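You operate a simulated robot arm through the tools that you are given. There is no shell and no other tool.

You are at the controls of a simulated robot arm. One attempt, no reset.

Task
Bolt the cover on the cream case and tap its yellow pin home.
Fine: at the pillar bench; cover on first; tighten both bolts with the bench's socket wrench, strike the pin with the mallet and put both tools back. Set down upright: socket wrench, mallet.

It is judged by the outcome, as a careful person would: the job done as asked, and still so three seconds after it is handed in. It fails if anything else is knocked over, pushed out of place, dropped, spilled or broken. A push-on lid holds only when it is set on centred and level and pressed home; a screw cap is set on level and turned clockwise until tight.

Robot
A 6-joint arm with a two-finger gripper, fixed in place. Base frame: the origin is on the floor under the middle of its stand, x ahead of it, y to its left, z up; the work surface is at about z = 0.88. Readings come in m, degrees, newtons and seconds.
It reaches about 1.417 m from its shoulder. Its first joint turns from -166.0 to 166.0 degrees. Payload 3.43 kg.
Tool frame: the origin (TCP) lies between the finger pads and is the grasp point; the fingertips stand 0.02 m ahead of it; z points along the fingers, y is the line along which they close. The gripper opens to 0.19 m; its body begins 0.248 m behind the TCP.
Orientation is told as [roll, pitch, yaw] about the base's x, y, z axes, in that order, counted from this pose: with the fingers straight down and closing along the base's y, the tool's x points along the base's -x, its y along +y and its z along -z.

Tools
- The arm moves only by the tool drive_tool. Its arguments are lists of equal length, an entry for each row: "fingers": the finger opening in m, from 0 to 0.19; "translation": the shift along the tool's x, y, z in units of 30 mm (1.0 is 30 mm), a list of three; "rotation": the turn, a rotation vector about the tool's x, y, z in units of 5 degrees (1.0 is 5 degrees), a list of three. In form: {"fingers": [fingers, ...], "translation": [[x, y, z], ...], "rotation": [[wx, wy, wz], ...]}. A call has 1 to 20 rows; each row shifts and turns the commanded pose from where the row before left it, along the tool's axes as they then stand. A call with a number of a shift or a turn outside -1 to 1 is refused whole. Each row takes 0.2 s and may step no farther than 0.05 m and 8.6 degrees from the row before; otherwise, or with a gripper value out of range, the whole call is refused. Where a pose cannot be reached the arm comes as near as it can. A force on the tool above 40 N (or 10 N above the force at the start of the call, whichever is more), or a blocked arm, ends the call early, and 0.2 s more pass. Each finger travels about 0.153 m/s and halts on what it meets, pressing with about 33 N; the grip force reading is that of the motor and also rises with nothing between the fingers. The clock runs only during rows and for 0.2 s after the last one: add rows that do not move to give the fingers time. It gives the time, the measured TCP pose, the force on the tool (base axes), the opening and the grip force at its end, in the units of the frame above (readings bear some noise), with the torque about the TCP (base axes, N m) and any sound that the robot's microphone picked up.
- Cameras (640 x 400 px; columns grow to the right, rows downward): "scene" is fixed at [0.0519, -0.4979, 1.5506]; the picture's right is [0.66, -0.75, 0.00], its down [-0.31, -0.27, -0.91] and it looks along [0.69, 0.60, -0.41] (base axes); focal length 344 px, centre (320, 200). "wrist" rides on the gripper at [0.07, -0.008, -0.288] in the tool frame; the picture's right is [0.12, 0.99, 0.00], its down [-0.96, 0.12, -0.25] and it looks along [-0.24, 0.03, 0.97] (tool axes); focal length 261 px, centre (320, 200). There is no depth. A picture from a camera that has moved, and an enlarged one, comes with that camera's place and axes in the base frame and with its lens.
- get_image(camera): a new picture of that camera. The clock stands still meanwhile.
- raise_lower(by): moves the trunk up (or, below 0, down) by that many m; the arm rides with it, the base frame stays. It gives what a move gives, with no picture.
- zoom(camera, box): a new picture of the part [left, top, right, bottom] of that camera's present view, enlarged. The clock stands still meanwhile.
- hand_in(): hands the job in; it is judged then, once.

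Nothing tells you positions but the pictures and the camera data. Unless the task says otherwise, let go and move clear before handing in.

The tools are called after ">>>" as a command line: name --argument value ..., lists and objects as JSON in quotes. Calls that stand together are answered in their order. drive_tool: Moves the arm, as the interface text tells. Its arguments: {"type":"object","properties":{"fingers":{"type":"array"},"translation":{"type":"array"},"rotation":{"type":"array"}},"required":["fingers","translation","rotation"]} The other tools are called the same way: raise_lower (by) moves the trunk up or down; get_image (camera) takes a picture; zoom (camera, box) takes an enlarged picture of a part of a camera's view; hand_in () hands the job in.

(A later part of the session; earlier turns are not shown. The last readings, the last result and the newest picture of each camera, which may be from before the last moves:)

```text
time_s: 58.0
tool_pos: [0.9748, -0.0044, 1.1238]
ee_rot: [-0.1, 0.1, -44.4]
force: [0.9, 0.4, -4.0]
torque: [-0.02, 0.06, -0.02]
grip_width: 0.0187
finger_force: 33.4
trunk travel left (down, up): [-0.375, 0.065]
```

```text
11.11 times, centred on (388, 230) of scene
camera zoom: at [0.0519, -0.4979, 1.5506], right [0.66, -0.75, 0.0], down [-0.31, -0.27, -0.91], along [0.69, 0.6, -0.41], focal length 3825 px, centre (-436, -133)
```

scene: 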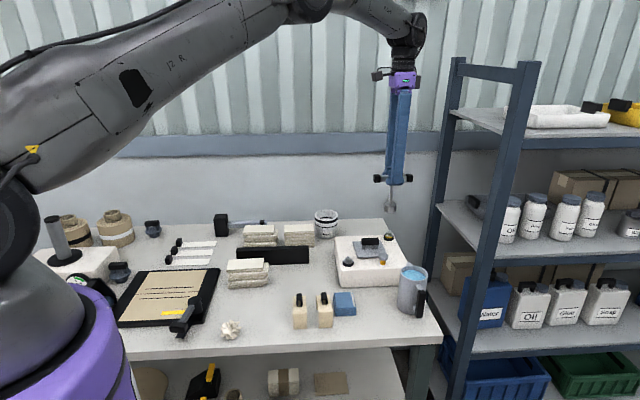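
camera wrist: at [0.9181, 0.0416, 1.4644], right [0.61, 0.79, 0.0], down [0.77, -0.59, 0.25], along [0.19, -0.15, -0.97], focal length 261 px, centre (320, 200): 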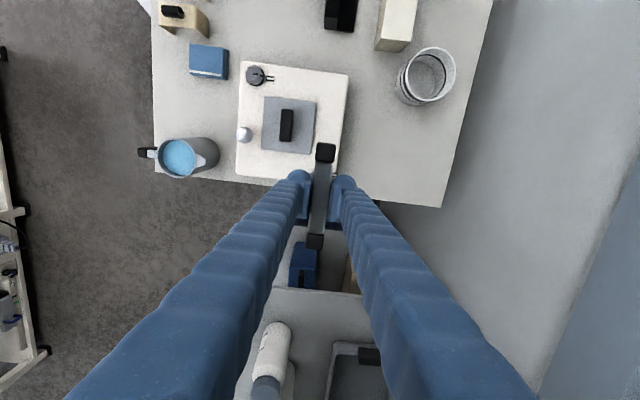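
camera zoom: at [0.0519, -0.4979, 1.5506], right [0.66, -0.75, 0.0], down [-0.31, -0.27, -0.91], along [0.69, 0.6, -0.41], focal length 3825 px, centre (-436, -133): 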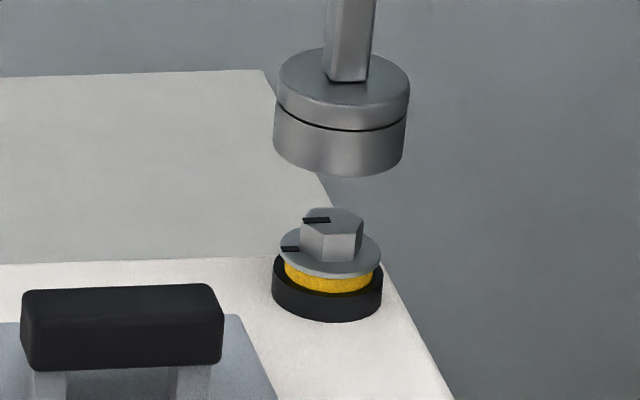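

Nearly aligned; shifting 2.5 mm toward the near side, then lowering in small steps.

>>> drive_tool --fingers '[0, 0, 0, 0, 0, 0]' --translation '[[0, -0.083, 0.3], [0, 0, 0.3], [0, 0, 0.15], [0, 0, 0.07], [0, 0, 0.07], [0, 0, 0]]' --rotation '[[0, 0, 0], [0, 0, 0], [0, 0, 0], [0, 0, 0], [0, 0, 0], [0, 0, 0]]'

>>> zoom --camera "scene" --box '[370, 212, 406, 248]'

```text
time_s: 59.4
tool_pos: [0.9713, -0.008, 1.0997]
ee_rot: [-0.1, 0.1, -44.5]
force: [0.3, 0.0, -3.3]
torque: [0.04, -0.04, -0.02]
grip_width: 0.0187
finger_force: 33.2
trunk travel left (down, up): [-0.375, 0.065]
```

```text
11.11 times, centred on (388, 230) of scene
camera zoom: at [0.0519, -0.4979, 1.5506], right [0.66, -0.75, 0.0], down [-0.31, -0.27, -0.91], along [0.69, 0.6, -0.41], focal length 3825 px, centre (-436, -133)
```

zoom: 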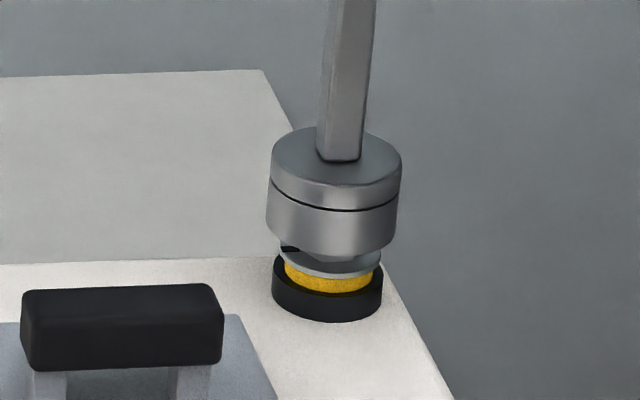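

Now slightly too near; shifting back about 2 mm and continuing down.

>>> drive_tool --fingers '[0, 0, 0, 0, 0]' --translation '[[0, 0.07, 0], [0, 0, 0], [0, 0, 0.07], [0, 0, 0.07], [0, 0, 0]]' --rotation '[[0, 0, 0], [0, 0, 0], [0, 0, 0], [0, 0, 0], [0, 0, 0]]'

>>> zoom --camera "scene" --box '[370, 212, 406, 248]'

```text
time_s: 60.6
tool_pos: [0.9721, -0.0055, 1.0951]
ee_rot: [0.0, 0.0, -44.5]
force: [0.5, -1.0, 5.4]
torque: [-0.19, -0.24, 0.04]
grip_width: 0.0188
finger_force: 33.3
trunk travel left (down, up): [-0.375, 0.065]
```

```text
11.11 times, centred on (388, 230) of scene
camera zoom: at [0.0519, -0.4979, 1.5506], right [0.66, -0.75, 0.0], down [-0.31, -0.27, -0.91], along [0.69, 0.6, -0.41], focal length 3825 px, centre (-436, -133)
```

zoom: 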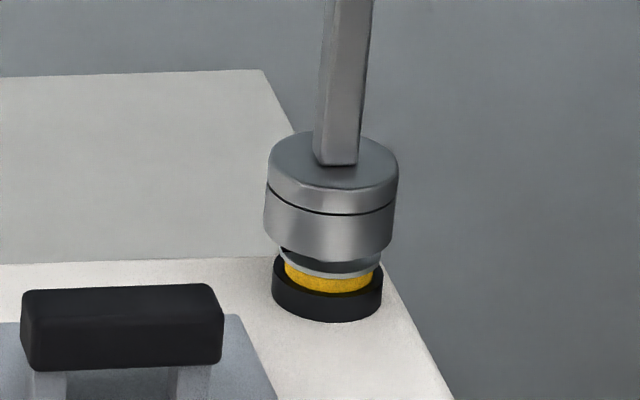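

It touched the hex rim early. I'll lift slightly, nudge 1 mm right and 1 mm nearer, and try again.

>>> drive_tool --fingers '[0, 0, 0, 0, 0, 0, 0]' --translation '[[0, 0, -0.12], [-0.035, -0.03, 0], [0, 0, 0], [0, 0, 0.07], [0, 0, 0.05], [0, 0, 0.05], [0, 0, 0]]' --rotation '[[0, 0, 0], [0, 0, 0], [0, 0, 0], [0, 0, 0], [0, 0, 0], [0, 0, 0], [0, 0, 0]]'

>>> zoom --camera "scene" --box '[370, 212, 406, 248]'

```text
time_s: 62.2
tool_pos: [0.9732, -0.0061, 1.0956]
ee_rot: [0.1, -0.1, -44.5]
force: [-1.9, -0.3, 23.3]
torque: [-0.07, -0.13, -0.01]
grip_width: 0.0189
finger_force: 33.0
trunk travel left (down, up): [-0.375, 0.065]
```

```text
11.11 times, centred on (388, 230) of scene
camera zoom: at [0.0519, -0.4979, 1.5506], right [0.66, -0.75, 0.0], down [-0.31, -0.27, -0.91], along [0.69, 0.6, -0.41], focal length 3825 px, centre (-436, -133)
```

zoom: 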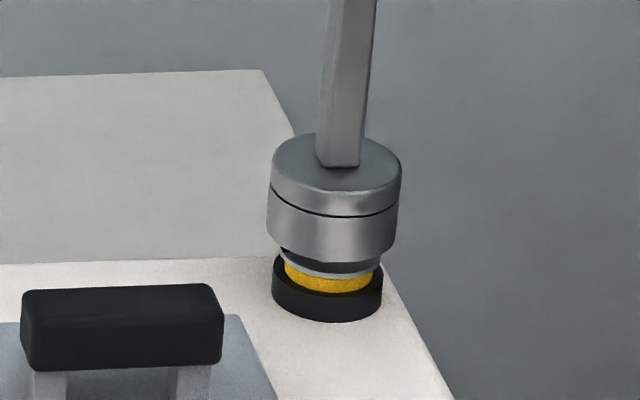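

>>> drive_tool --fingers '[0]' --translation '[[0, 0, 0]]' --rotation '[[0, 0, 0]]'

>>> drive_tool --fingers '[0]' --translation '[[0, 0, 0]]' --rotation '[[0, 0, 0]]'

>>> drive_tool --fingers '[0]' --translation '[[0, 0, 0]]' --rotation '[[0, 0, 0]]'

>>> zoom --camera "scene" --box '[378, 230, 398, 245]'

```text
time_s: 62.6
tool_pos: [0.9706, -0.0072, 1.0953]
ee_rot: [0.1, 0.0, -44.6]
force: [-1.9, -0.3, 27.0]
torque: [-0.25, -0.26, -0.02]
grip_width: 0.0189
finger_force: 33.0
trunk travel left (down, up): [-0.375, 0.065]
```

```text
time_s: 63.0
tool_pos: [0.9719, -0.0069, 1.0939]
ee_rot: [0.2, -0.1, -44.5]
force: [-2.4, -1.8, 26.9]
torque: [-0.26, -0.19, -0.06]
grip_width: 0.0191
finger_force: 33.1
trunk travel left (down, up): [-0.375, 0.065]
```

```text
time_s: 63.4
tool_pos: [0.97, -0.0058, 1.0941]
ee_rot: [-0.1, -0.1, -44.5]
force: [-1.1, -2.8, 27.6]
torque: [-0.21, -0.19, -0.09]
grip_width: 0.019
finger_force: 32.6
trunk travel left (down, up): [-0.375, 0.065]
```

```text
16.00 times, centred on (388, 238) of scene
camera zoom: at [0.0519, -0.4979, 1.5506], right [0.66, -0.75, 0.0], down [-0.31, -0.27, -0.91], along [0.69, 0.6, -0.41], focal length 5509 px, centre (-768, -400)
```

zoom: 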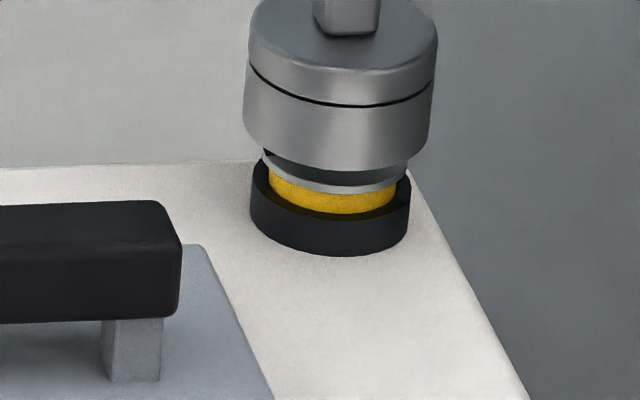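

The socket is resting on the hex without dropping over it, so it is slightly off-centre. I'll ease the force and search in small lateral steps, first toward the far side as the torque suggests.

>>> drive_tool --fingers '[0, 0]' --translation '[[0, 0, -0.06], [0, 0.05, 0]]' --rotation '[[0, 0, 0], [0, 0, 0]]'

>>> drive_tool --fingers '[0, 0]' --translation '[[0, 0.05, 0], [0, 0, 0]]' --rotation '[[0, 0, 0], [0, 0, 0]]'

>>> drive_tool --fingers '[0, 0]' --translation '[[0, 0.05, 0], [0, 0, 0]]' --rotation '[[0, 0, 0], [0, 0, 0]]'

>>> zoom --camera "scene" --box '[370, 218, 406, 248]'

```text
time_s: 64.0
tool_pos: [0.9717, -0.0051, 1.0942]
ee_rot: [-0.1, 0.1, -44.5]
force: [-1.6, -2.6, 13.9]
torque: [-0.17, 0.0, -0.04]
grip_width: 0.019
finger_force: 32.3
trunk travel left (down, up): [-0.375, 0.065]
```

```text
time_s: 64.6
tool_pos: [0.974, -0.004, 1.0945]
ee_rot: [-0.1, 0.1, -44.6]
force: [-2.9, -0.7, 10.9]
torque: [-0.01, 0.23, -0.02]
grip_width: 0.019
finger_force: 33.2
trunk travel left (down, up): [-0.375, 0.065]
```

```text
time_s: 65.2
tool_pos: [0.975, -0.0032, 1.0947]
ee_rot: [0.0, 0.0, -44.5]
force: [-4.5, 0.9, 8.4]
torque: [0.15, 0.3, 0.04]
grip_width: 0.019
finger_force: 33.3
trunk travel left (down, up): [-0.375, 0.065]
```

```text
13.33 times, centred on (388, 233) of scene
camera zoom: at [0.0519, -0.4979, 1.5506], right [0.66, -0.75, 0.0], down [-0.31, -0.27, -0.91], along [0.69, 0.6, -0.41], focal length 4590 px, centre (-587, -240)
```

zoom: 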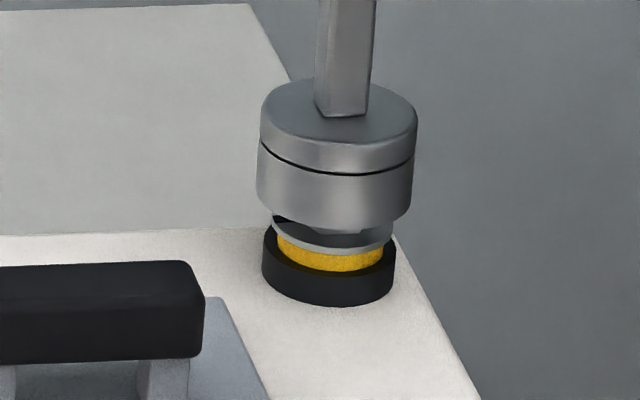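

>>> zoom --camera "scene" --box '[365, 165, 415, 220]'

>>> zoom --camera "wrist" --box '[270, 130, 370, 260]'

```text
7.27 times, centred on (390, 192) of scene
camera zoom: at [0.0519, -0.4979, 1.5506], right [0.66, -0.75, 0.0], down [-0.31, -0.27, -0.91], along [0.69, 0.6, -0.41], focal length 2504 px, centre (-189, 254)
```

zoom: 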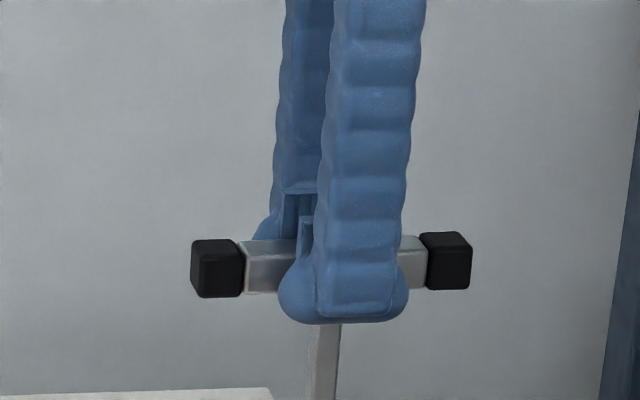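

```text
3.08 times, centred on (320, 195) of wrist
camera zoom: at [0.9185, 0.0404, 1.3823], right [0.61, 0.79, 0.0], down [0.77, -0.59, 0.25], along [0.2, -0.15, -0.97], focal length 802 px, centre (320, 215)
```

zoom: 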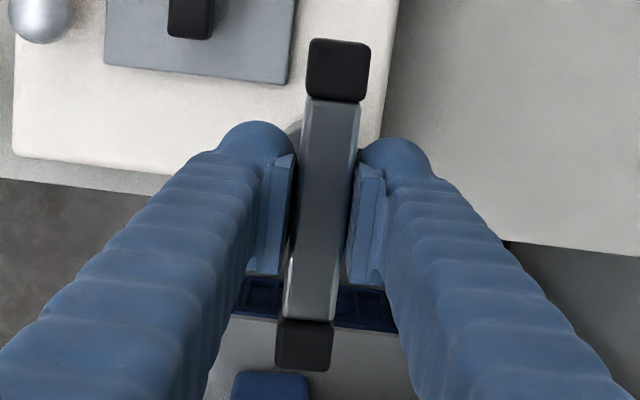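

The bar hasn't slipped, and bolt 2's hex appears turned about 3° differently from bolt 1. I'll recentre slightly and rotate the wrench a few degrees counter-clockwise so the socket can drop over it.

>>> drive_tool --fingers '[0, 0, 0]' --translation '[[0, -0.06, 0], [0, 0, 0], [0, 0, 0]]' --rotation '[[0, 0, 0], [0, 0, -0.6], [0, 0, 0]]'

>>> drive_tool --fingers '[0, 0]' --translation '[[0, 0, 0.03], [0, 0, 0]]' --rotation '[[0, 0, -0.3], [0, 0, 0]]'

>>> zoom --camera "scene" --box '[370, 218, 406, 248]'

```text
time_s: 66.0
tool_pos: [0.9743, -0.0044, 1.0935]
ee_rot: [0.0, 0.0, -41.6]
force: [-0.1, -0.3, 2.7]
torque: [0.0, -0.15, -0.03]
grip_width: 0.0193
finger_force: 33.3
trunk travel left (down, up): [-0.375, 0.065]
```

```text
time_s: 66.6
tool_pos: [0.9754, -0.0058, 1.0946]
ee_rot: [0.0, 0.1, -40.0]
force: [0.7, -2.0, 2.6]
torque: [-0.06, -0.17, -0.01]
grip_width: 0.019
finger_force: 33.1
trunk travel left (down, up): [-0.375, 0.065]
```

```text
13.33 times, centred on (388, 233) of scene
camera zoom: at [0.0519, -0.4979, 1.5506], right [0.66, -0.75, 0.0], down [-0.31, -0.27, -0.91], along [0.69, 0.6, -0.41], focal length 4590 px, centre (-587, -240)
```

zoom: 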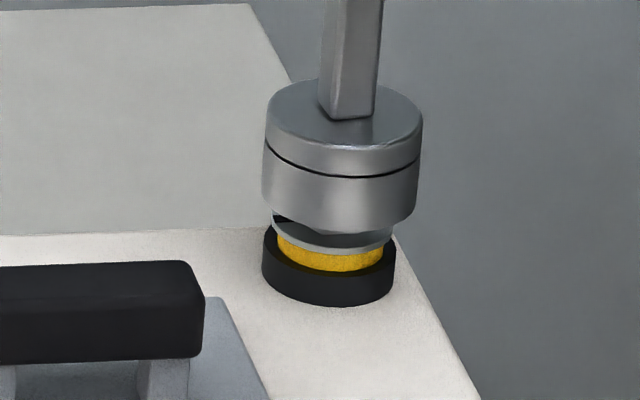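

Now the socket sits about 2 mm too far right in the picture. Nudging it left and pressing lightly.

>>> drive_tool --fingers '[0, 0, 0]' --translation '[[0, 0, -0.03], [0.065, 0, 0], [0, 0, 0]]' --rotation '[[0, 0, 0], [0, 0, 0], [0, 0, 0]]'

>>> drive_tool --fingers '[0, 0, 0]' --translation '[[0, 0, 0.05], [0, 0, 0.05], [0, 0, 0]]' --rotation '[[0, 0, 0], [0, 0, 0], [0, 0, 0]]'

>>> zoom --camera "scene" --box '[370, 218, 406, 248]'

```text
time_s: 67.4
tool_pos: [0.9736, -0.0038, 1.0954]
ee_rot: [-0.1, 0.2, -40.0]
force: [-0.6, 0.3, -3.2]
torque: [-0.02, 0.04, 0.0]
grip_width: 0.0188
finger_force: 33.3
trunk travel left (down, up): [-0.375, 0.065]
```

```text
time_s: 68.2
tool_pos: [0.9731, -0.002, 1.0941]
ee_rot: [0.1, 0.0, -40.1]
force: [-2.3, -0.1, 13.6]
torque: [0.1, 0.07, 0.01]
grip_width: 0.0187
finger_force: 33.8
trunk travel left (down, up): [-0.375, 0.065]
```

```text
13.33 times, centred on (388, 233) of scene
camera zoom: at [0.0519, -0.4979, 1.5506], right [0.66, -0.75, 0.0], down [-0.31, -0.27, -0.91], along [0.69, 0.6, -0.41], focal length 4590 px, centre (-587, -240)
```

zoom: 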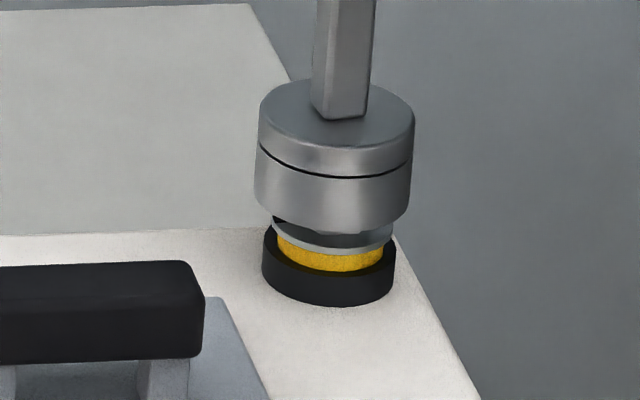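

Still resting on top. I'll zoom the wrist view beside the bar, where part of the socket and collar peek out, to judge the depth offset.

>>> zoom --camera "wrist" --box '[298, 155, 342, 185]'

>>> zoom --camera "scene" --box '[376, 228, 400, 246]'

```text
13.33 times, centred on (320, 170) of wrist
camera zoom: at [0.9125, 0.0348, 1.3817], right [0.55, 0.84, 0.0], down [0.81, -0.53, 0.25], along [0.21, -0.14, -0.97], focal length 3475 px, centre (320, 600)
```

zoom: 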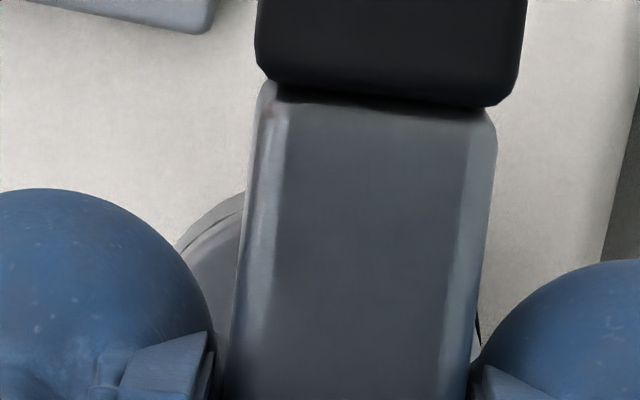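

```text
16.00 times, centred on (388, 237) of scene
camera zoom: at [0.0519, -0.4979, 1.5506], right [0.66, -0.75, 0.0], down [-0.31, -0.27, -0.91], along [0.69, 0.6, -0.41], focal length 5509 px, centre (-768, -392)
```

zoom: 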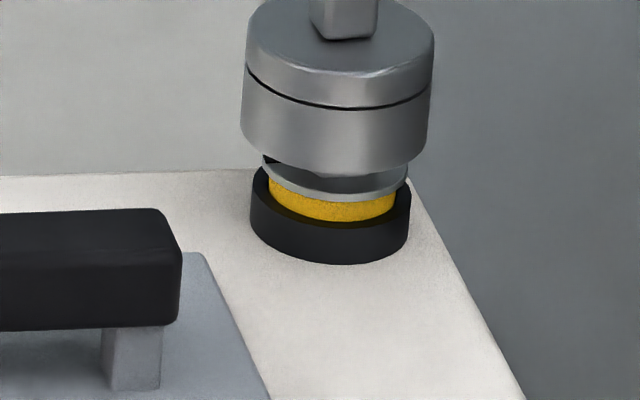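

The wrench is straight in the grip. The torque points to the contact on the far/right side, so I'll lift slightly, shift 2 mm far and 0.7 mm right, and re-lower.

>>> drive_tool --fingers '[0, 0, 0, 0]' --translation '[[0, 0, -0.15], [-0.03, 0.065, 0], [0, 0, 0], [0, 0, 0.1]]' --rotation '[[0, 0, 0], [0, 0, 0], [0, 0, 0], [0, 0, 0]]'

>>> drive_tool --fingers '[0, 0, 0]' --translation '[[0, 0, 0.05], [0, 0, 0.03], [0, 0, 0]]' --rotation '[[0, 0, 0], [0, 0, 0], [0, 0, 0]]'

>>> drive_tool --fingers '[0]' --translation '[[0, 0, 0]]' --rotation '[[0, 0, 0]]'

>>> zoom --camera "scene" --box '[370, 218, 406, 248]'

```text
time_s: 69.2
tool_pos: [0.9755, -0.0015, 1.0941]
ee_rot: [0.0, 0.0, -40.0]
force: [-0.5, -1.2, 4.2]
torque: [-0.12, 0.1, -0.02]
grip_width: 0.019
finger_force: 32.5
trunk travel left (down, up): [-0.375, 0.065]
```

```text
time_s: 70.0
tool_pos: [0.974, -0.0024, 1.0931]
ee_rot: [0.1, -0.1, -40.0]
force: [-1.3, -2.2, 22.4]
torque: [-0.13, -0.18, -0.04]
grip_width: 0.0188
finger_force: 32.8
trunk travel left (down, up): [-0.375, 0.065]
```

```text
time_s: 70.4
tool_pos: [0.9739, -0.0028, 1.093]
ee_rot: [0.1, -0.2, -39.9]
force: [-1.5, -2.9, 25.4]
torque: [-0.24, -0.31, -0.03]
grip_width: 0.0188
finger_force: 33.1
trunk travel left (down, up): [-0.375, 0.065]
```

```text
13.33 times, centred on (388, 233) of scene
camera zoom: at [0.0519, -0.4979, 1.5506], right [0.66, -0.75, 0.0], down [-0.31, -0.27, -0.91], along [0.69, 0.6, -0.41], focal length 4590 px, centre (-587, -240)
```

zoom: 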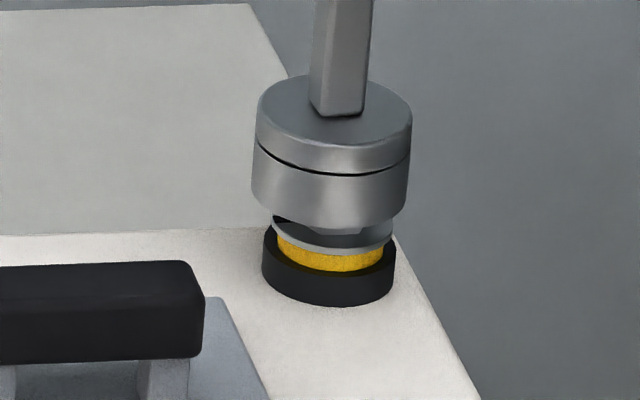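

>>> zoom --camera "scene" --box '[382, 231, 396, 241]'

```text
16.00 times, centred on (389, 236) of scene
camera zoom: at [0.0519, -0.4979, 1.5506], right [0.66, -0.75, 0.0], down [-0.31, -0.27, -0.91], along [0.69, 0.6, -0.41], focal length 5509 px, centre (-784, -376)
```

zoom: 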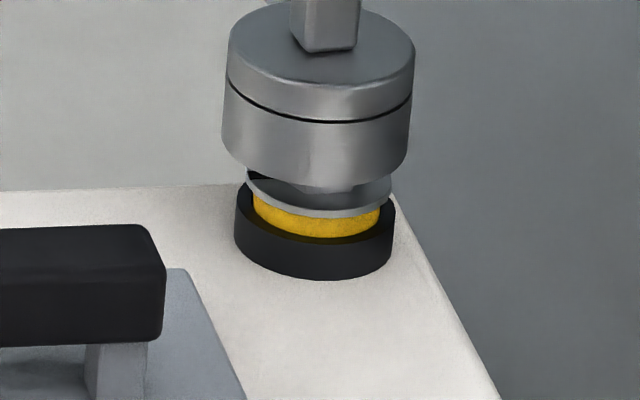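

Zoom shows the socket still on top of the hex, about 1.4 mm too far left. I'll lift 3 mm, shift right, set the angle midway, and re-lower.

>>> drive_tool --fingers '[0, 0, 0, 0]' --translation '[[0, 0, -0.2], [-0.05, 0.01, 0], [0, 0, 0.1], [0, 0, 0]]' --rotation '[[0, 0, 0], [0, 0, 0.5], [0, 0, 0], [0, 0, 0]]'

>>> drive_tool --fingers '[0, 0, 0]' --translation '[[0, 0, 0.05], [0, 0, 0.05], [0, 0, 0]]' --rotation '[[0, 0, 0], [0, 0, 0], [0, 0, 0]]'

>>> zoom --camera "scene" --box '[376, 226, 400, 244]'

```text
time_s: 71.4
tool_pos: [0.9773, -0.0034, 1.0924]
ee_rot: [-0.1, 0.1, -42.5]
force: [0.4, -0.1, -3.1]
torque: [-0.03, 0.04, 0.0]
grip_width: 0.0187
finger_force: 32.8
trunk travel left (down, up): [-0.375, 0.065]
```

```text
time_s: 72.2
tool_pos: [0.9763, -0.0021, 1.0909]
ee_rot: [-0.1, 0.1, -42.5]
force: [0.0, -0.2, -3.6]
torque: [-0.01, 0.0, -0.02]
grip_width: 0.0189
finger_force: 32.8
trunk travel left (down, up): [-0.375, 0.065]
```

```text
16.00 times, centred on (388, 235) of scene
camera zoom: at [0.0519, -0.4979, 1.5506], right [0.66, -0.75, 0.0], down [-0.31, -0.27, -0.91], along [0.69, 0.6, -0.41], focal length 5509 px, centre (-768, -360)
```

zoom: 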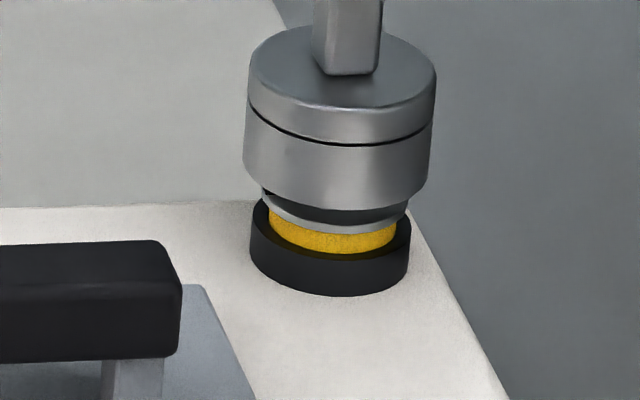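

It has dropped over the hex with no contact force. Continuing down until it seats on the flange.

>>> drive_tool --fingers '[0, 0, 0, 0]' --translation '[[0, 0, 0.05], [0, 0, 0.05], [0, 0, 0.05], [0, 0, 0]]' --rotation '[[0, 0, 0], [0, 0, 0], [0, 0, 0], [0, 0, 0]]'

>>> drive_tool --fingers '[0, 0, 0]' --translation '[[0, 0, 0.04], [0, 0, 0.04], [0, 0, 0]]' --rotation '[[0, 0, 0], [0, 0, 0], [0, 0, 0]]'

>>> zoom --camera "scene" --box '[376, 226, 400, 244]'

```text
time_s: 73.2
tool_pos: [0.9757, -0.0024, 1.0848]
ee_rot: [0.1, 0.0, -42.4]
force: [-0.4, -0.5, -2.9]
torque: [-0.02, 0.01, 0.01]
grip_width: 0.0189
finger_force: 33.1
trunk travel left (down, up): [-0.375, 0.065]
```

```text
time_s: 74.0
tool_pos: [0.977, -0.0031, 1.0834]
ee_rot: [0.1, 0.0, -42.4]
force: [-0.5, -0.2, -2.4]
torque: [-0.01, 0.0, -0.01]
grip_width: 0.019
finger_force: 32.8
trunk travel left (down, up): [-0.375, 0.065]
```

```text
16.00 times, centred on (388, 235) of scene
camera zoom: at [0.0519, -0.4979, 1.5506], right [0.66, -0.75, 0.0], down [-0.31, -0.27, -0.91], along [0.69, 0.6, -0.41], focal length 5509 px, centre (-768, -360)
```

zoom: 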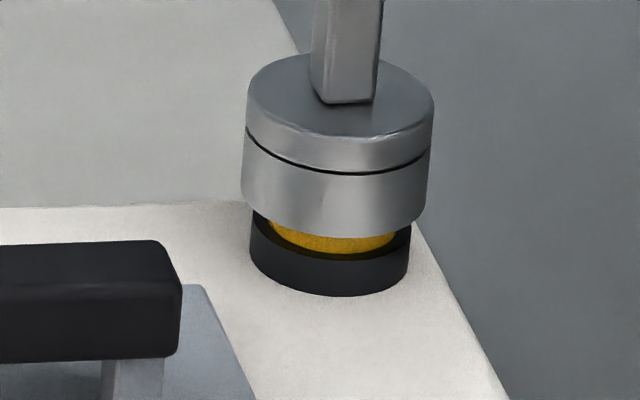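

>>> drive_tool --fingers '[0, 0, 0]' --translation '[[0, 0, 0.04], [0, 0, 0.04], [0, 0, 0]]' --rotation '[[0, 0, 0], [0, 0, 0], [0, 0, 0]]'

>>> drive_tool --fingers '[0, 0]' --translation '[[0, 0, 0.04], [0, 0, 0]]' --rotation '[[0, 0, 0], [0, 0, 0]]'

```text
time_s: 74.8
tool_pos: [0.9765, -0.0035, 1.0835]
ee_rot: [0.1, -0.1, -42.6]
force: [1.2, 1.7, 13.5]
torque: [0.23, 0.06, -0.01]
grip_width: 0.0189
finger_force: 33.7
trunk travel left (down, up): [-0.375, 0.065]
```

```text
time_s: 75.4
tool_pos: [0.9762, -0.004, 1.0833]
ee_rot: [0.1, 0.0, -42.4]
force: [4.7, -0.6, 26.6]
torque: [0.0, -0.08, -0.02]
grip_width: 0.0189
finger_force: 32.9
trunk travel left (down, up): [-0.375, 0.065]
```

Seated on the flange. Easing the force and turning clockwise.

>>> drive_tool --fingers '[0, 0, 0, 0, 0, 0, 0, 0, 0]' --translation '[[0, 0, -0.04], [0, 0, 0.01], [0, 0, 0.01], [0, 0, 0.01], [0, 0, 0.01], [0, 0, 0.01], [0, 0, 0.01], [0, 0, 0.01], [0, 0, 0.01]]' --rotation '[[0, 0, 0], [0, 0, 1], [0, 0, 1], [0, 0, 1], [0, 0, 1], [0, 0, 1], [0, 0, 1], [0, 0, 1], [0, 0, 1]]'

>>> drive_tool --fingers '[0, 0, 0, 0, 0, 0]' --translation '[[0, 0, 0.012], [0, 0, 0.012], [0, 0, 0.012], [0, 0, 0.012], [0, 0, 0.012], [0, 0, 0.012]]' --rotation '[[0, 0, 1], [0, 0, 1], [0, 0, 1], [0, 0, 1], [0, 0, 1], [0, 0, 1]]'

>>> zoom --camera "scene" --box '[365, 190, 415, 250]'

```text
time_s: 77.4
tool_pos: [0.9752, -0.0018, 1.0801]
ee_rot: [0.0, 0.0, -82.6]
force: [3.3, 3.2, 25.0]
torque: [0.31, -0.05, 0.06]
grip_width: 0.0186
finger_force: 32.9
trunk travel left (down, up): [-0.375, 0.065]
```

```text
time_s: 78.8
tool_pos: [0.9751, -0.0023, 1.0771]
ee_rot: [0.2, 0.0, -112.6]
force: [4.1, 4.0, 24.0]
torque: [0.39, -0.26, 0.1]
grip_width: 0.0191
finger_force: 32.9
trunk travel left (down, up): [-0.375, 0.065]
```

```text
6.67 times, centred on (390, 220) of scene
camera zoom: at [0.0519, -0.4979, 1.5506], right [0.66, -0.75, 0.0], down [-0.31, -0.27, -0.91], along [0.69, 0.6, -0.41], focal length 2295 px, centre (-147, 67)
```

zoom: 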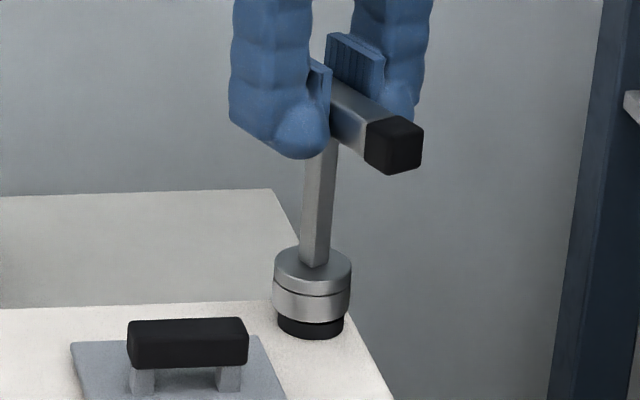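

>>> drive_tool --fingers '[0, 0, 0, 0, 0]' --translation '[[0, 0, 0.005], [0, 0, 0.005], [0, 0, 0.005], [0, 0, 0.005], [0, 0, 0]]' --rotation '[[0, 0, 1], [0, 0, 1], [0, 0, 1], [0, 0, 1], [0, 0, 0]]'

>>> drive_tool --fingers '[0, 0, 0]' --translation '[[0, 0, 0], [0, 0, 0], [0, 0, 0]]' --rotation '[[0, 0, 0.7], [0, 0, 0.6], [0, 0, 0]]'

```text
time_s: 80.0
tool_pos: [0.976, -0.0027, 1.0766]
ee_rot: [0.0, 0.0, -132.6]
force: [6.1, 4.3, 16.6]
torque: [0.48, -0.38, 0.1]
grip_width: 0.0189
finger_force: 32.9
trunk travel left (down, up): [-0.375, 0.065]
```

```text
time_s: 80.8
tool_pos: [0.9744, -0.0025, 1.0768]
ee_rot: [-0.1, -0.1, -139.0]
force: [-0.7, -1.4, 10.5]
torque: [-0.18, 0.11, 0.28]
grip_width: 0.0193
finger_force: 33.2
trunk travel left (down, up): [-0.375, 0.065]
```

Torque rose to 0.28 Nm near 96°, suggesting it is tightening. A small further nudge to confirm.

>>> drive_tool --fingers '[0, 0]' --translation '[[0, 0, 0], [0, 0, 0]]' --rotation '[[0, 0, 0.5], [0, 0, 0]]'

```text
time_s: 81.4
tool_pos: [0.9766, -0.0042, 1.0762]
ee_rot: [-0.1, -0.1, -141.4]
force: [-1.4, -0.4, 4.7]
torque: [-0.23, 0.34, 0.47]
grip_width: 0.019
finger_force: 32.8
trunk travel left (down, up): [-0.375, 0.065]
```

Torque climbs steeply (0.47 Nm): bolt 2 is tight. Relieving the wrench within its play, lifting off, and checking the pointer.

>>> drive_tool --fingers '[0, 0, 0, 0, 0, 0]' --translation '[[0, 0, 0], [0, 0, 0], [0, 0, -0.3], [0, 0, -0.8], [0, 0, -0.9], [0, 0, -0.9]]' --rotation '[[0, 0, -0.4], [0, 0, 0], [0, 0, 0], [0, 0, 0], [0, 0, 0], [0, 0, 0]]'

>>> zoom --camera "scene" --box '[372, 226, 404, 250]'

>>> get_image --camera "wrist"

```text
time_s: 82.8
tool_pos: [0.9754, -0.0028, 1.1621]
ee_rot: [0.0, 0.0, -139.5]
force: [-0.1, 0.0, -1.7]
torque: [-0.03, -0.04, -0.03]
grip_width: 0.0192
finger_force: 32.6
trunk travel left (down, up): [-0.375, 0.065]
```

```text
16.00 times, centred on (388, 238) of scene
camera zoom: at [0.0519, -0.4979, 1.5506], right [0.66, -0.75, 0.0], down [-0.31, -0.27, -0.91], along [0.69, 0.6, -0.41], focal length 5509 px, centre (-768, -408)
```

zoom: 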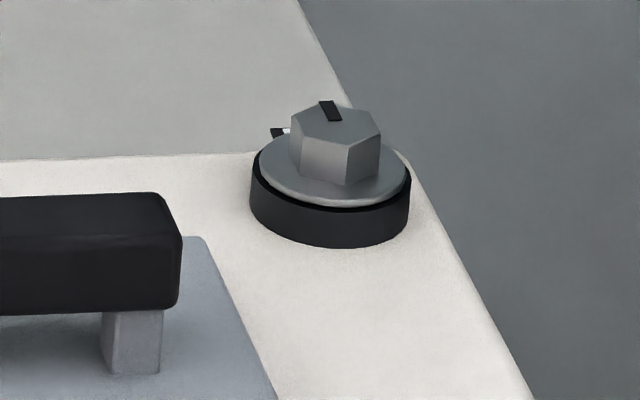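

```text
taken
camera wrist: at [1.0231, 0.0481, 1.4504], right [0.74, -0.68, 0.0], down [-0.66, -0.71, 0.25], along [-0.17, -0.18, -0.97], focal length 261 px, centre (320, 200)
```

wrist: 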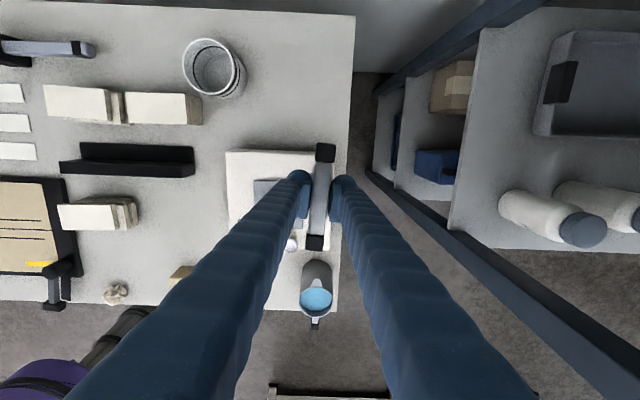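

Bolt 2 is fully down and at its mark. Bolt 1 never reached that torque, so I'll return to it at the matching wrench angle and finish tightening it.

>>> drive_tool --fingers '[0, 0, 0, 0, 0, 0, 0, 0, 0, 0, 0]' --translation '[[0, 0, 0], [0, 0, 0], [-0.559, -0.678, 0], [-0.559, -0.678, 0], [-0.559, -0.678, 0], [-0.559, -0.678, 0], [-0.559, -0.678, 0], [-0.559, -0.678, 0], [-0.559, -0.678, 0], [-0.559, -0.678, 0], [0, 0, 0]]' --rotation '[[0, 0, -0.7], [0, 0, -0.6], [0, 0, 0], [0, 0, 0], [0, 0, 0], [0, 0, 0], [0, 0, 0], [0, 0, 0], [0, 0, 0], [0, 0, 0], [0, 0, 0]]'

>>> drive_tool --fingers '[0, 0, 0]' --translation '[[0, 0, 0.7], [0, 0, 0.6], [0, 0, 0]]' --rotation '[[0, 0, 0], [0, 0, 0], [0, 0, 0]]'

>>> zoom --camera "scene" --box '[334, 236, 370, 272]'

```text
time_s: 85.2
tool_pos: [0.7663, 0.0092, 1.1617]
ee_rot: [-0.1, -0.1, -133.0]
force: [-0.2, 0.1, -3.2]
torque: [0.01, 0.07, 0.02]
grip_width: 0.0189
finger_force: 32.8
trunk travel left (down, up): [-0.375, 0.065]
```

```text
time_s: 86.0
tool_pos: [0.7661, 0.0096, 1.1219]
ee_rot: [0.0, -0.1, -132.9]
force: [0.3, 0.2, -2.8]
torque: [0.04, 0.01, 0.0]
grip_width: 0.0189
finger_force: 32.9
trunk travel left (down, up): [-0.375, 0.065]
```

```text
11.11 times, centred on (352, 254) of scene
camera zoom: at [0.0519, -0.4979, 1.5506], right [0.66, -0.75, 0.0], down [-0.31, -0.27, -0.91], along [0.69, 0.6, -0.41], focal length 3825 px, centre (-36, -400)
```

zoom: 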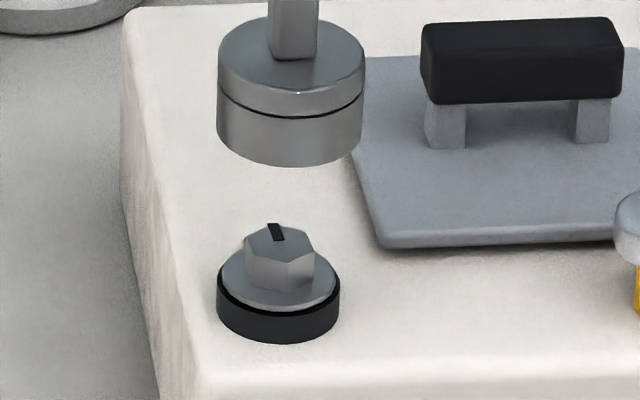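

>>> drive_tool --fingers '[0, 0, 0, 0]' --translation '[[-0.033, -0.04, 0.4], [0, 0, 0.4], [0, 0, 0.2], [0, 0, 0]]' --rotation '[[0, 0, 0], [0, 0, 0], [0, 0, 0], [0, 0, 0]]'

>>> drive_tool --fingers '[0, 0, 0, 0]' --translation '[[0, 0, 0.07], [0, 0, 0.07], [0, 0, 0.07], [0, 0, 0]]' --rotation '[[0, 0, 0], [0, 0, 0], [0, 0, 0], [0, 0, 0]]'

>>> zoom --camera "scene" --box '[334, 240, 370, 276]'

```text
time_s: 87.0
tool_pos: [0.7652, 0.0087, 1.0941]
ee_rot: [-0.1, -0.1, -133.0]
force: [1.0, -0.2, -2.1]
torque: [-0.01, 0.01, 0.01]
grip_width: 0.0186
finger_force: 32.9
trunk travel left (down, up): [-0.375, 0.065]
```

```text
time_s: 88.0
tool_pos: [0.7645, 0.0091, 1.0878]
ee_rot: [0.0, -0.1, -133.0]
force: [-0.1, -0.1, -3.0]
torque: [-0.02, 0.02, 0.01]
grip_width: 0.0191
finger_force: 32.8
trunk travel left (down, up): [-0.375, 0.065]
```

```text
11.11 times, centred on (352, 258) of scene
camera zoom: at [0.0519, -0.4979, 1.5506], right [0.66, -0.75, 0.0], down [-0.31, -0.27, -0.91], along [0.69, 0.6, -0.41], focal length 3825 px, centre (-36, -444)
```

zoom: 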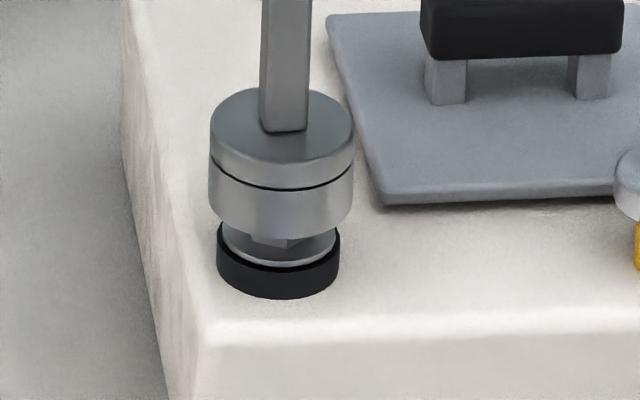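

>>> drive_tool --fingers '[0, 0, 0, 0]' --translation '[[0, 0, 0.06], [0, 0, 0.06], [0, 0, 0.06], [0, 0, 0]]' --rotation '[[0, 0, 0], [0, 0, 0], [0, 0, 0], [0, 0, 0]]'

>>> zoom --camera "scene" --box '[334, 240, 370, 276]'

```text
time_s: 89.0
tool_pos: [0.7643, 0.0089, 1.0819]
ee_rot: [0.0, 0.0, -133.0]
force: [-0.4, 0.4, -2.4]
torque: [0.03, -0.02, -0.03]
grip_width: 0.0189
finger_force: 32.9
trunk travel left (down, up): [-0.375, 0.065]
```

```text
11.11 times, centred on (352, 258) of scene
camera zoom: at [0.0519, -0.4979, 1.5506], right [0.66, -0.75, 0.0], down [-0.31, -0.27, -0.91], along [0.69, 0.6, -0.41], focal length 3825 px, centre (-36, -444)
```

zoom: 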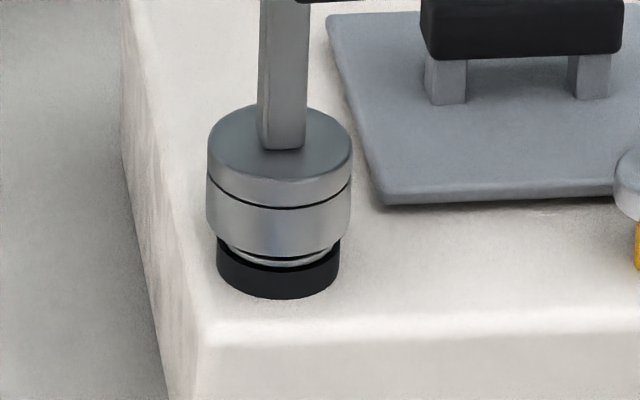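

Inserted without contact. Lowering to seat, then turning to tighten.

>>> drive_tool --fingers '[0, 0, 0, 0]' --translation '[[0, 0, 0.05], [0, 0, 0.05], [0, 0, 0.04], [0, 0, 0]]' --rotation '[[0, 0, 0], [0, 0, 0], [0, 0, 0], [0, 0, 0]]'

>>> drive_tool --fingers '[0, 0, 0]' --translation '[[0, 0, 0], [0, 0, 0], [0, 0, 0]]' --rotation '[[0, 0, 0.6], [0, 0, 0.6], [0, 0, 0]]'

```text
time_s: 90.0
tool_pos: [0.7655, 0.0107, 1.0794]
ee_rot: [0.0, 0.0, -133.0]
force: [-0.2, 0.3, -2.6]
torque: [-0.01, 0.02, 0.01]
grip_width: 0.0191
finger_force: 33.2
trunk travel left (down, up): [-0.375, 0.065]
```

```text
time_s: 90.8
tool_pos: [0.7637, 0.0093, 1.0776]
ee_rot: [0.0, -0.1, -139.0]
force: [-1.1, -0.3, -3.4]
torque: [0.01, 0.03, 0.21]
grip_width: 0.0192
finger_force: 33.4
trunk travel left (down, up): [-0.375, 0.065]
```

>>> drive_tool --fingers '[0, 0]' --translation '[[0, 0, 0.03], [0, 0, 0]]' --rotation '[[0, 0, 0.5], [0, 0, 0]]'

>>> drive_tool --fingers '[0, 0]' --translation '[[0, 0, 0.03], [0, 0, 0]]' --rotation '[[0, 0, 0.4], [0, 0, 0]]'

```text
time_s: 91.4
tool_pos: [0.7645, 0.009, 1.0779]
ee_rot: [0.0, -0.1, -141.6]
force: [-0.6, -0.4, -3.6]
torque: [0.0, 0.0, 0.23]
grip_width: 0.0191
finger_force: 33.1
trunk travel left (down, up): [-0.375, 0.065]
```

```text
time_s: 92.0
tool_pos: [0.7628, 0.0086, 1.0759]
ee_rot: [0.0, 0.0, -143.5]
force: [-0.1, -0.3, -2.9]
torque: [0.01, -0.01, 0.25]
grip_width: 0.0192
finger_force: 33.1
trunk travel left (down, up): [-0.375, 0.065]
```

Torque is only rising slowly; I'll lift and check where bolt 1's pointer is now.

>>> drive_tool --fingers '[0, 0, 0, 0, 0, 0]' --translation '[[0, 0, 0], [0, 0, -0.3], [0, 0, -0.8], [0, 0, -0.9], [0, 0, -0.9], [0, 0, 0]]' --rotation '[[0, 0, -0.4], [0, 0, 0], [0, 0, 0], [0, 0, 0], [0, 0, 0], [0, 0, 0]]'

>>> zoom --camera "scene" --box '[337, 246, 363, 272]'

>>> zoom --camera "scene" --box '[374, 226, 404, 250]'

```text
time_s: 93.4
tool_pos: [0.7649, 0.0112, 1.1616]
ee_rot: [0.0, -0.1, -141.6]
force: [0.4, -0.2, -3.6]
torque: [0.0, 0.06, -0.01]
grip_width: 0.0187
finger_force: 32.6
trunk travel left (down, up): [-0.375, 0.065]
```

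```text
15.38 times, centred on (350, 259) of scene
camera zoom: at [0.0519, -0.4979, 1.5506], right [0.66, -0.75, 0.0], down [-0.31, -0.27, -0.91], along [0.69, 0.6, -0.41], focal length 5297 px, centre (-142, -708)
```

zoom: 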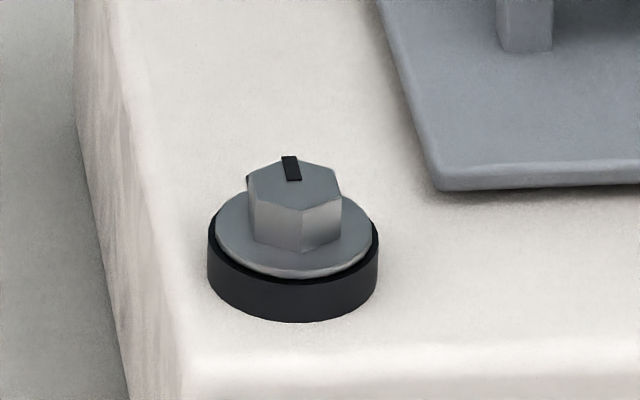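

```text
16.00 times, centred on (389, 238) of scene
camera zoom: at [0.0519, -0.4979, 1.5506], right [0.66, -0.75, 0.0], down [-0.31, -0.27, -0.91], along [0.69, 0.6, -0.41], focal length 5509 px, centre (-784, -408)
```

zoom: 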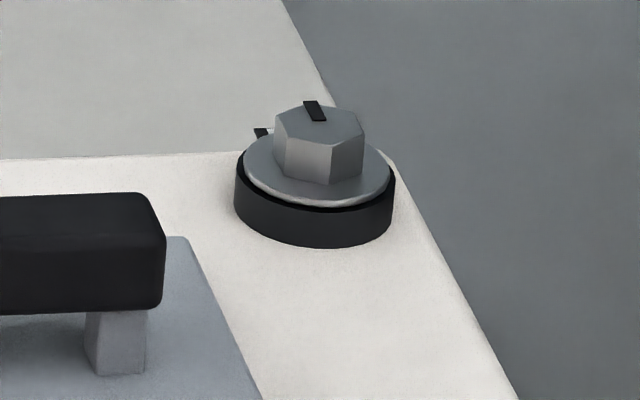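

Bolt 1's pointer is within about 1° of the mark, bolt 2 a few degrees past at its stop. I'll re-seat on bolt 1 and turn until the torque rises the same way.

>>> drive_tool --fingers '[0, 0, 0, 0, 0, 0, 0, 0]' --translation '[[0, 0, 0.8], [0, 0, 0.8], [0, 0, 0.6], [0, 0, 0.3], [0, 0, 0.1], [0, 0, 0.1], [0, 0, 0.1], [0, 0, 0]]' --rotation '[[0, 0, 0], [0, 0, 0], [0, 0, 0], [0, 0, 0], [0, 0, 0], [0, 0, 0], [0, 0, 0], [0, 0, 0]]'

>>> zoom --camera "scene" --box '[334, 240, 370, 276]'

```text
time_s: 95.2
tool_pos: [0.764, 0.0096, 1.0794]
ee_rot: [0.0, 0.0, -141.5]
force: [1.2, 0.0, -2.1]
torque: [-0.01, 0.02, -0.01]
grip_width: 0.0188
finger_force: 32.8
trunk travel left (down, up): [-0.375, 0.065]
```

```text
11.11 times, centred on (352, 258) of scene
camera zoom: at [0.0519, -0.4979, 1.5506], right [0.66, -0.75, 0.0], down [-0.31, -0.27, -0.91], along [0.69, 0.6, -0.41], focal length 3825 px, centre (-36, -444)
```

zoom: 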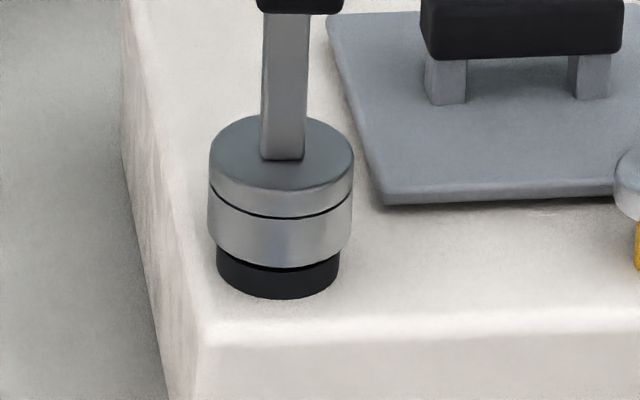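

>>> drive_tool --fingers '[0, 0, 0, 0, 0]' --translation '[[0, 0, 0.05], [0, 0, 0.05], [0, 0, 0], [0, 0, 0], [0, 0, 0]]' --rotation '[[0, 0, 0], [0, 0, 0], [0, 0, 0.5], [0, 0, 0.5], [0, 0, 0]]'

>>> drive_tool --fingers '[0, 0]' --translation '[[0, 0, 0], [0, 0, 0]]' --rotation '[[0, 0, 0.4], [0, 0, 0]]'

```text
time_s: 96.4
tool_pos: [0.7646, 0.009, 1.0766]
ee_rot: [0.0, 0.0, -146.5]
force: [-0.4, -0.2, 3.0]
torque: [-0.09, 0.08, 0.22]
grip_width: 0.0192
finger_force: 33.0
trunk travel left (down, up): [-0.375, 0.065]
```

```text
time_s: 97.0
tool_pos: [0.7643, 0.0098, 1.0756]
ee_rot: [0.0, 0.0, -148.4]
force: [0.4, -0.4, 5.8]
torque: [-0.1, 0.06, 0.29]
grip_width: 0.0188
finger_force: 33.0
trunk travel left (down, up): [-0.375, 0.065]
```

>>> drive_tool --fingers '[0, 0]' --translation '[[0, 0, 0], [0, 0, 0]]' --rotation '[[0, 0, 0.4], [0, 0, 0]]'

>>> drive_tool --fingers '[0, 0]' --translation '[[0, 0, 0], [0, 0, 0]]' --rotation '[[0, 0, 0.3], [0, 0, 0]]'

```text
time_s: 97.6
tool_pos: [0.7644, 0.0093, 1.0773]
ee_rot: [0.1, 0.0, -150.6]
force: [0.5, -0.2, 6.3]
torque: [-0.04, 0.01, 0.38]
grip_width: 0.0189
finger_force: 32.9
trunk travel left (down, up): [-0.375, 0.065]
```

```text
time_s: 98.2
tool_pos: [0.7653, 0.0084, 1.0771]
ee_rot: [0.0, 0.0, -151.9]
force: [1.4, -0.9, 6.2]
torque: [-0.01, -0.04, 0.42]
grip_width: 0.0191
finger_force: 32.9
trunk travel left (down, up): [-0.375, 0.065]
```

>>> drive_tool --fingers '[0, 0]' --translation '[[0, 0, 0], [0, 0, 0]]' --rotation '[[0, 0, 0.4], [0, 0, 0]]'

>>> drive_tool --fingers '[0, 0, 0, 0, 0, 0, 0]' --translation '[[0, 0, 0], [0, 0, 0], [0, 0, -0.3], [0, 0, -0.8], [0, 0, -0.9], [0, 0, -0.9], [0, 0, 0]]' --rotation '[[0, 0, -0.5], [0, 0, -0.3], [0, 0, 0], [0, 0, 0], [0, 0, 0], [0, 0, 0], [0, 0, 0]]'

>>> zoom --camera "scene" --box '[337, 246, 363, 272]'

>>> zoom --camera "scene" --box '[325, 165, 425, 275]'

```text
time_s: 98.8
tool_pos: [0.7638, 0.0085, 1.0761]
ee_rot: [0.0, 0.0, -154.0]
force: [-0.2, -1.3, 8.4]
torque: [-0.19, 0.08, 0.54]
grip_width: 0.019
finger_force: 33.1
trunk travel left (down, up): [-0.375, 0.065]
```

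```text
time_s: 100.4
tool_pos: [0.7651, 0.0095, 1.164]
ee_rot: [-0.1, -0.1, -150.1]
force: [0.0, 0.1, -3.0]
torque: [0.0, 0.06, -0.02]
grip_width: 0.0193
finger_force: 33.3
trunk travel left (down, up): [-0.375, 0.065]
```

```text
15.38 times, centred on (350, 259) of scene
camera zoom: at [0.0519, -0.4979, 1.5506], right [0.66, -0.75, 0.0], down [-0.31, -0.27, -0.91], along [0.69, 0.6, -0.41], focal length 5297 px, centre (-142, -708)
```

zoom: 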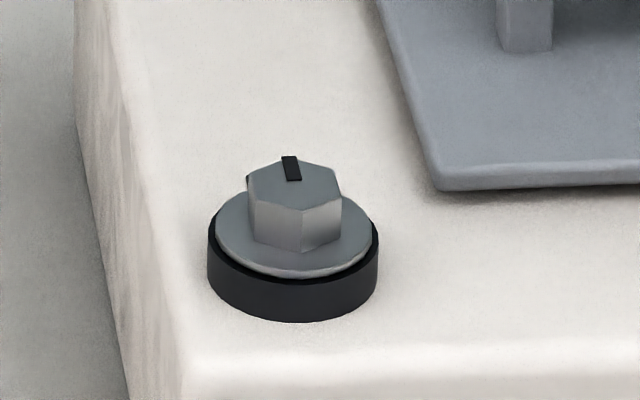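

```text
3.64 times, centred on (375, 220) of scene
camera zoom: at [0.0519, -0.4979, 1.5506], right [0.66, -0.75, 0.0], down [-0.31, -0.27, -0.91], along [0.69, 0.6, -0.41], focal length 1252 px, centre (120, 127)
```

zoom: 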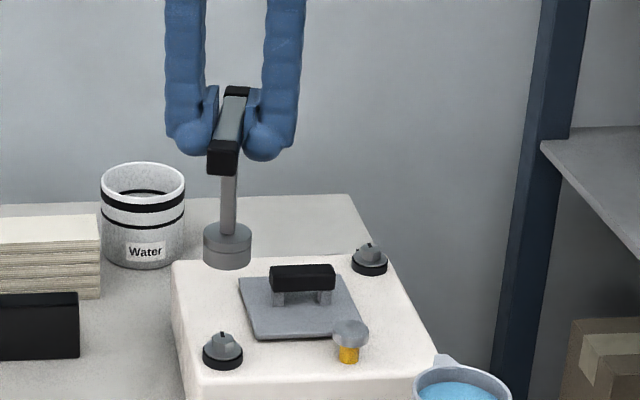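

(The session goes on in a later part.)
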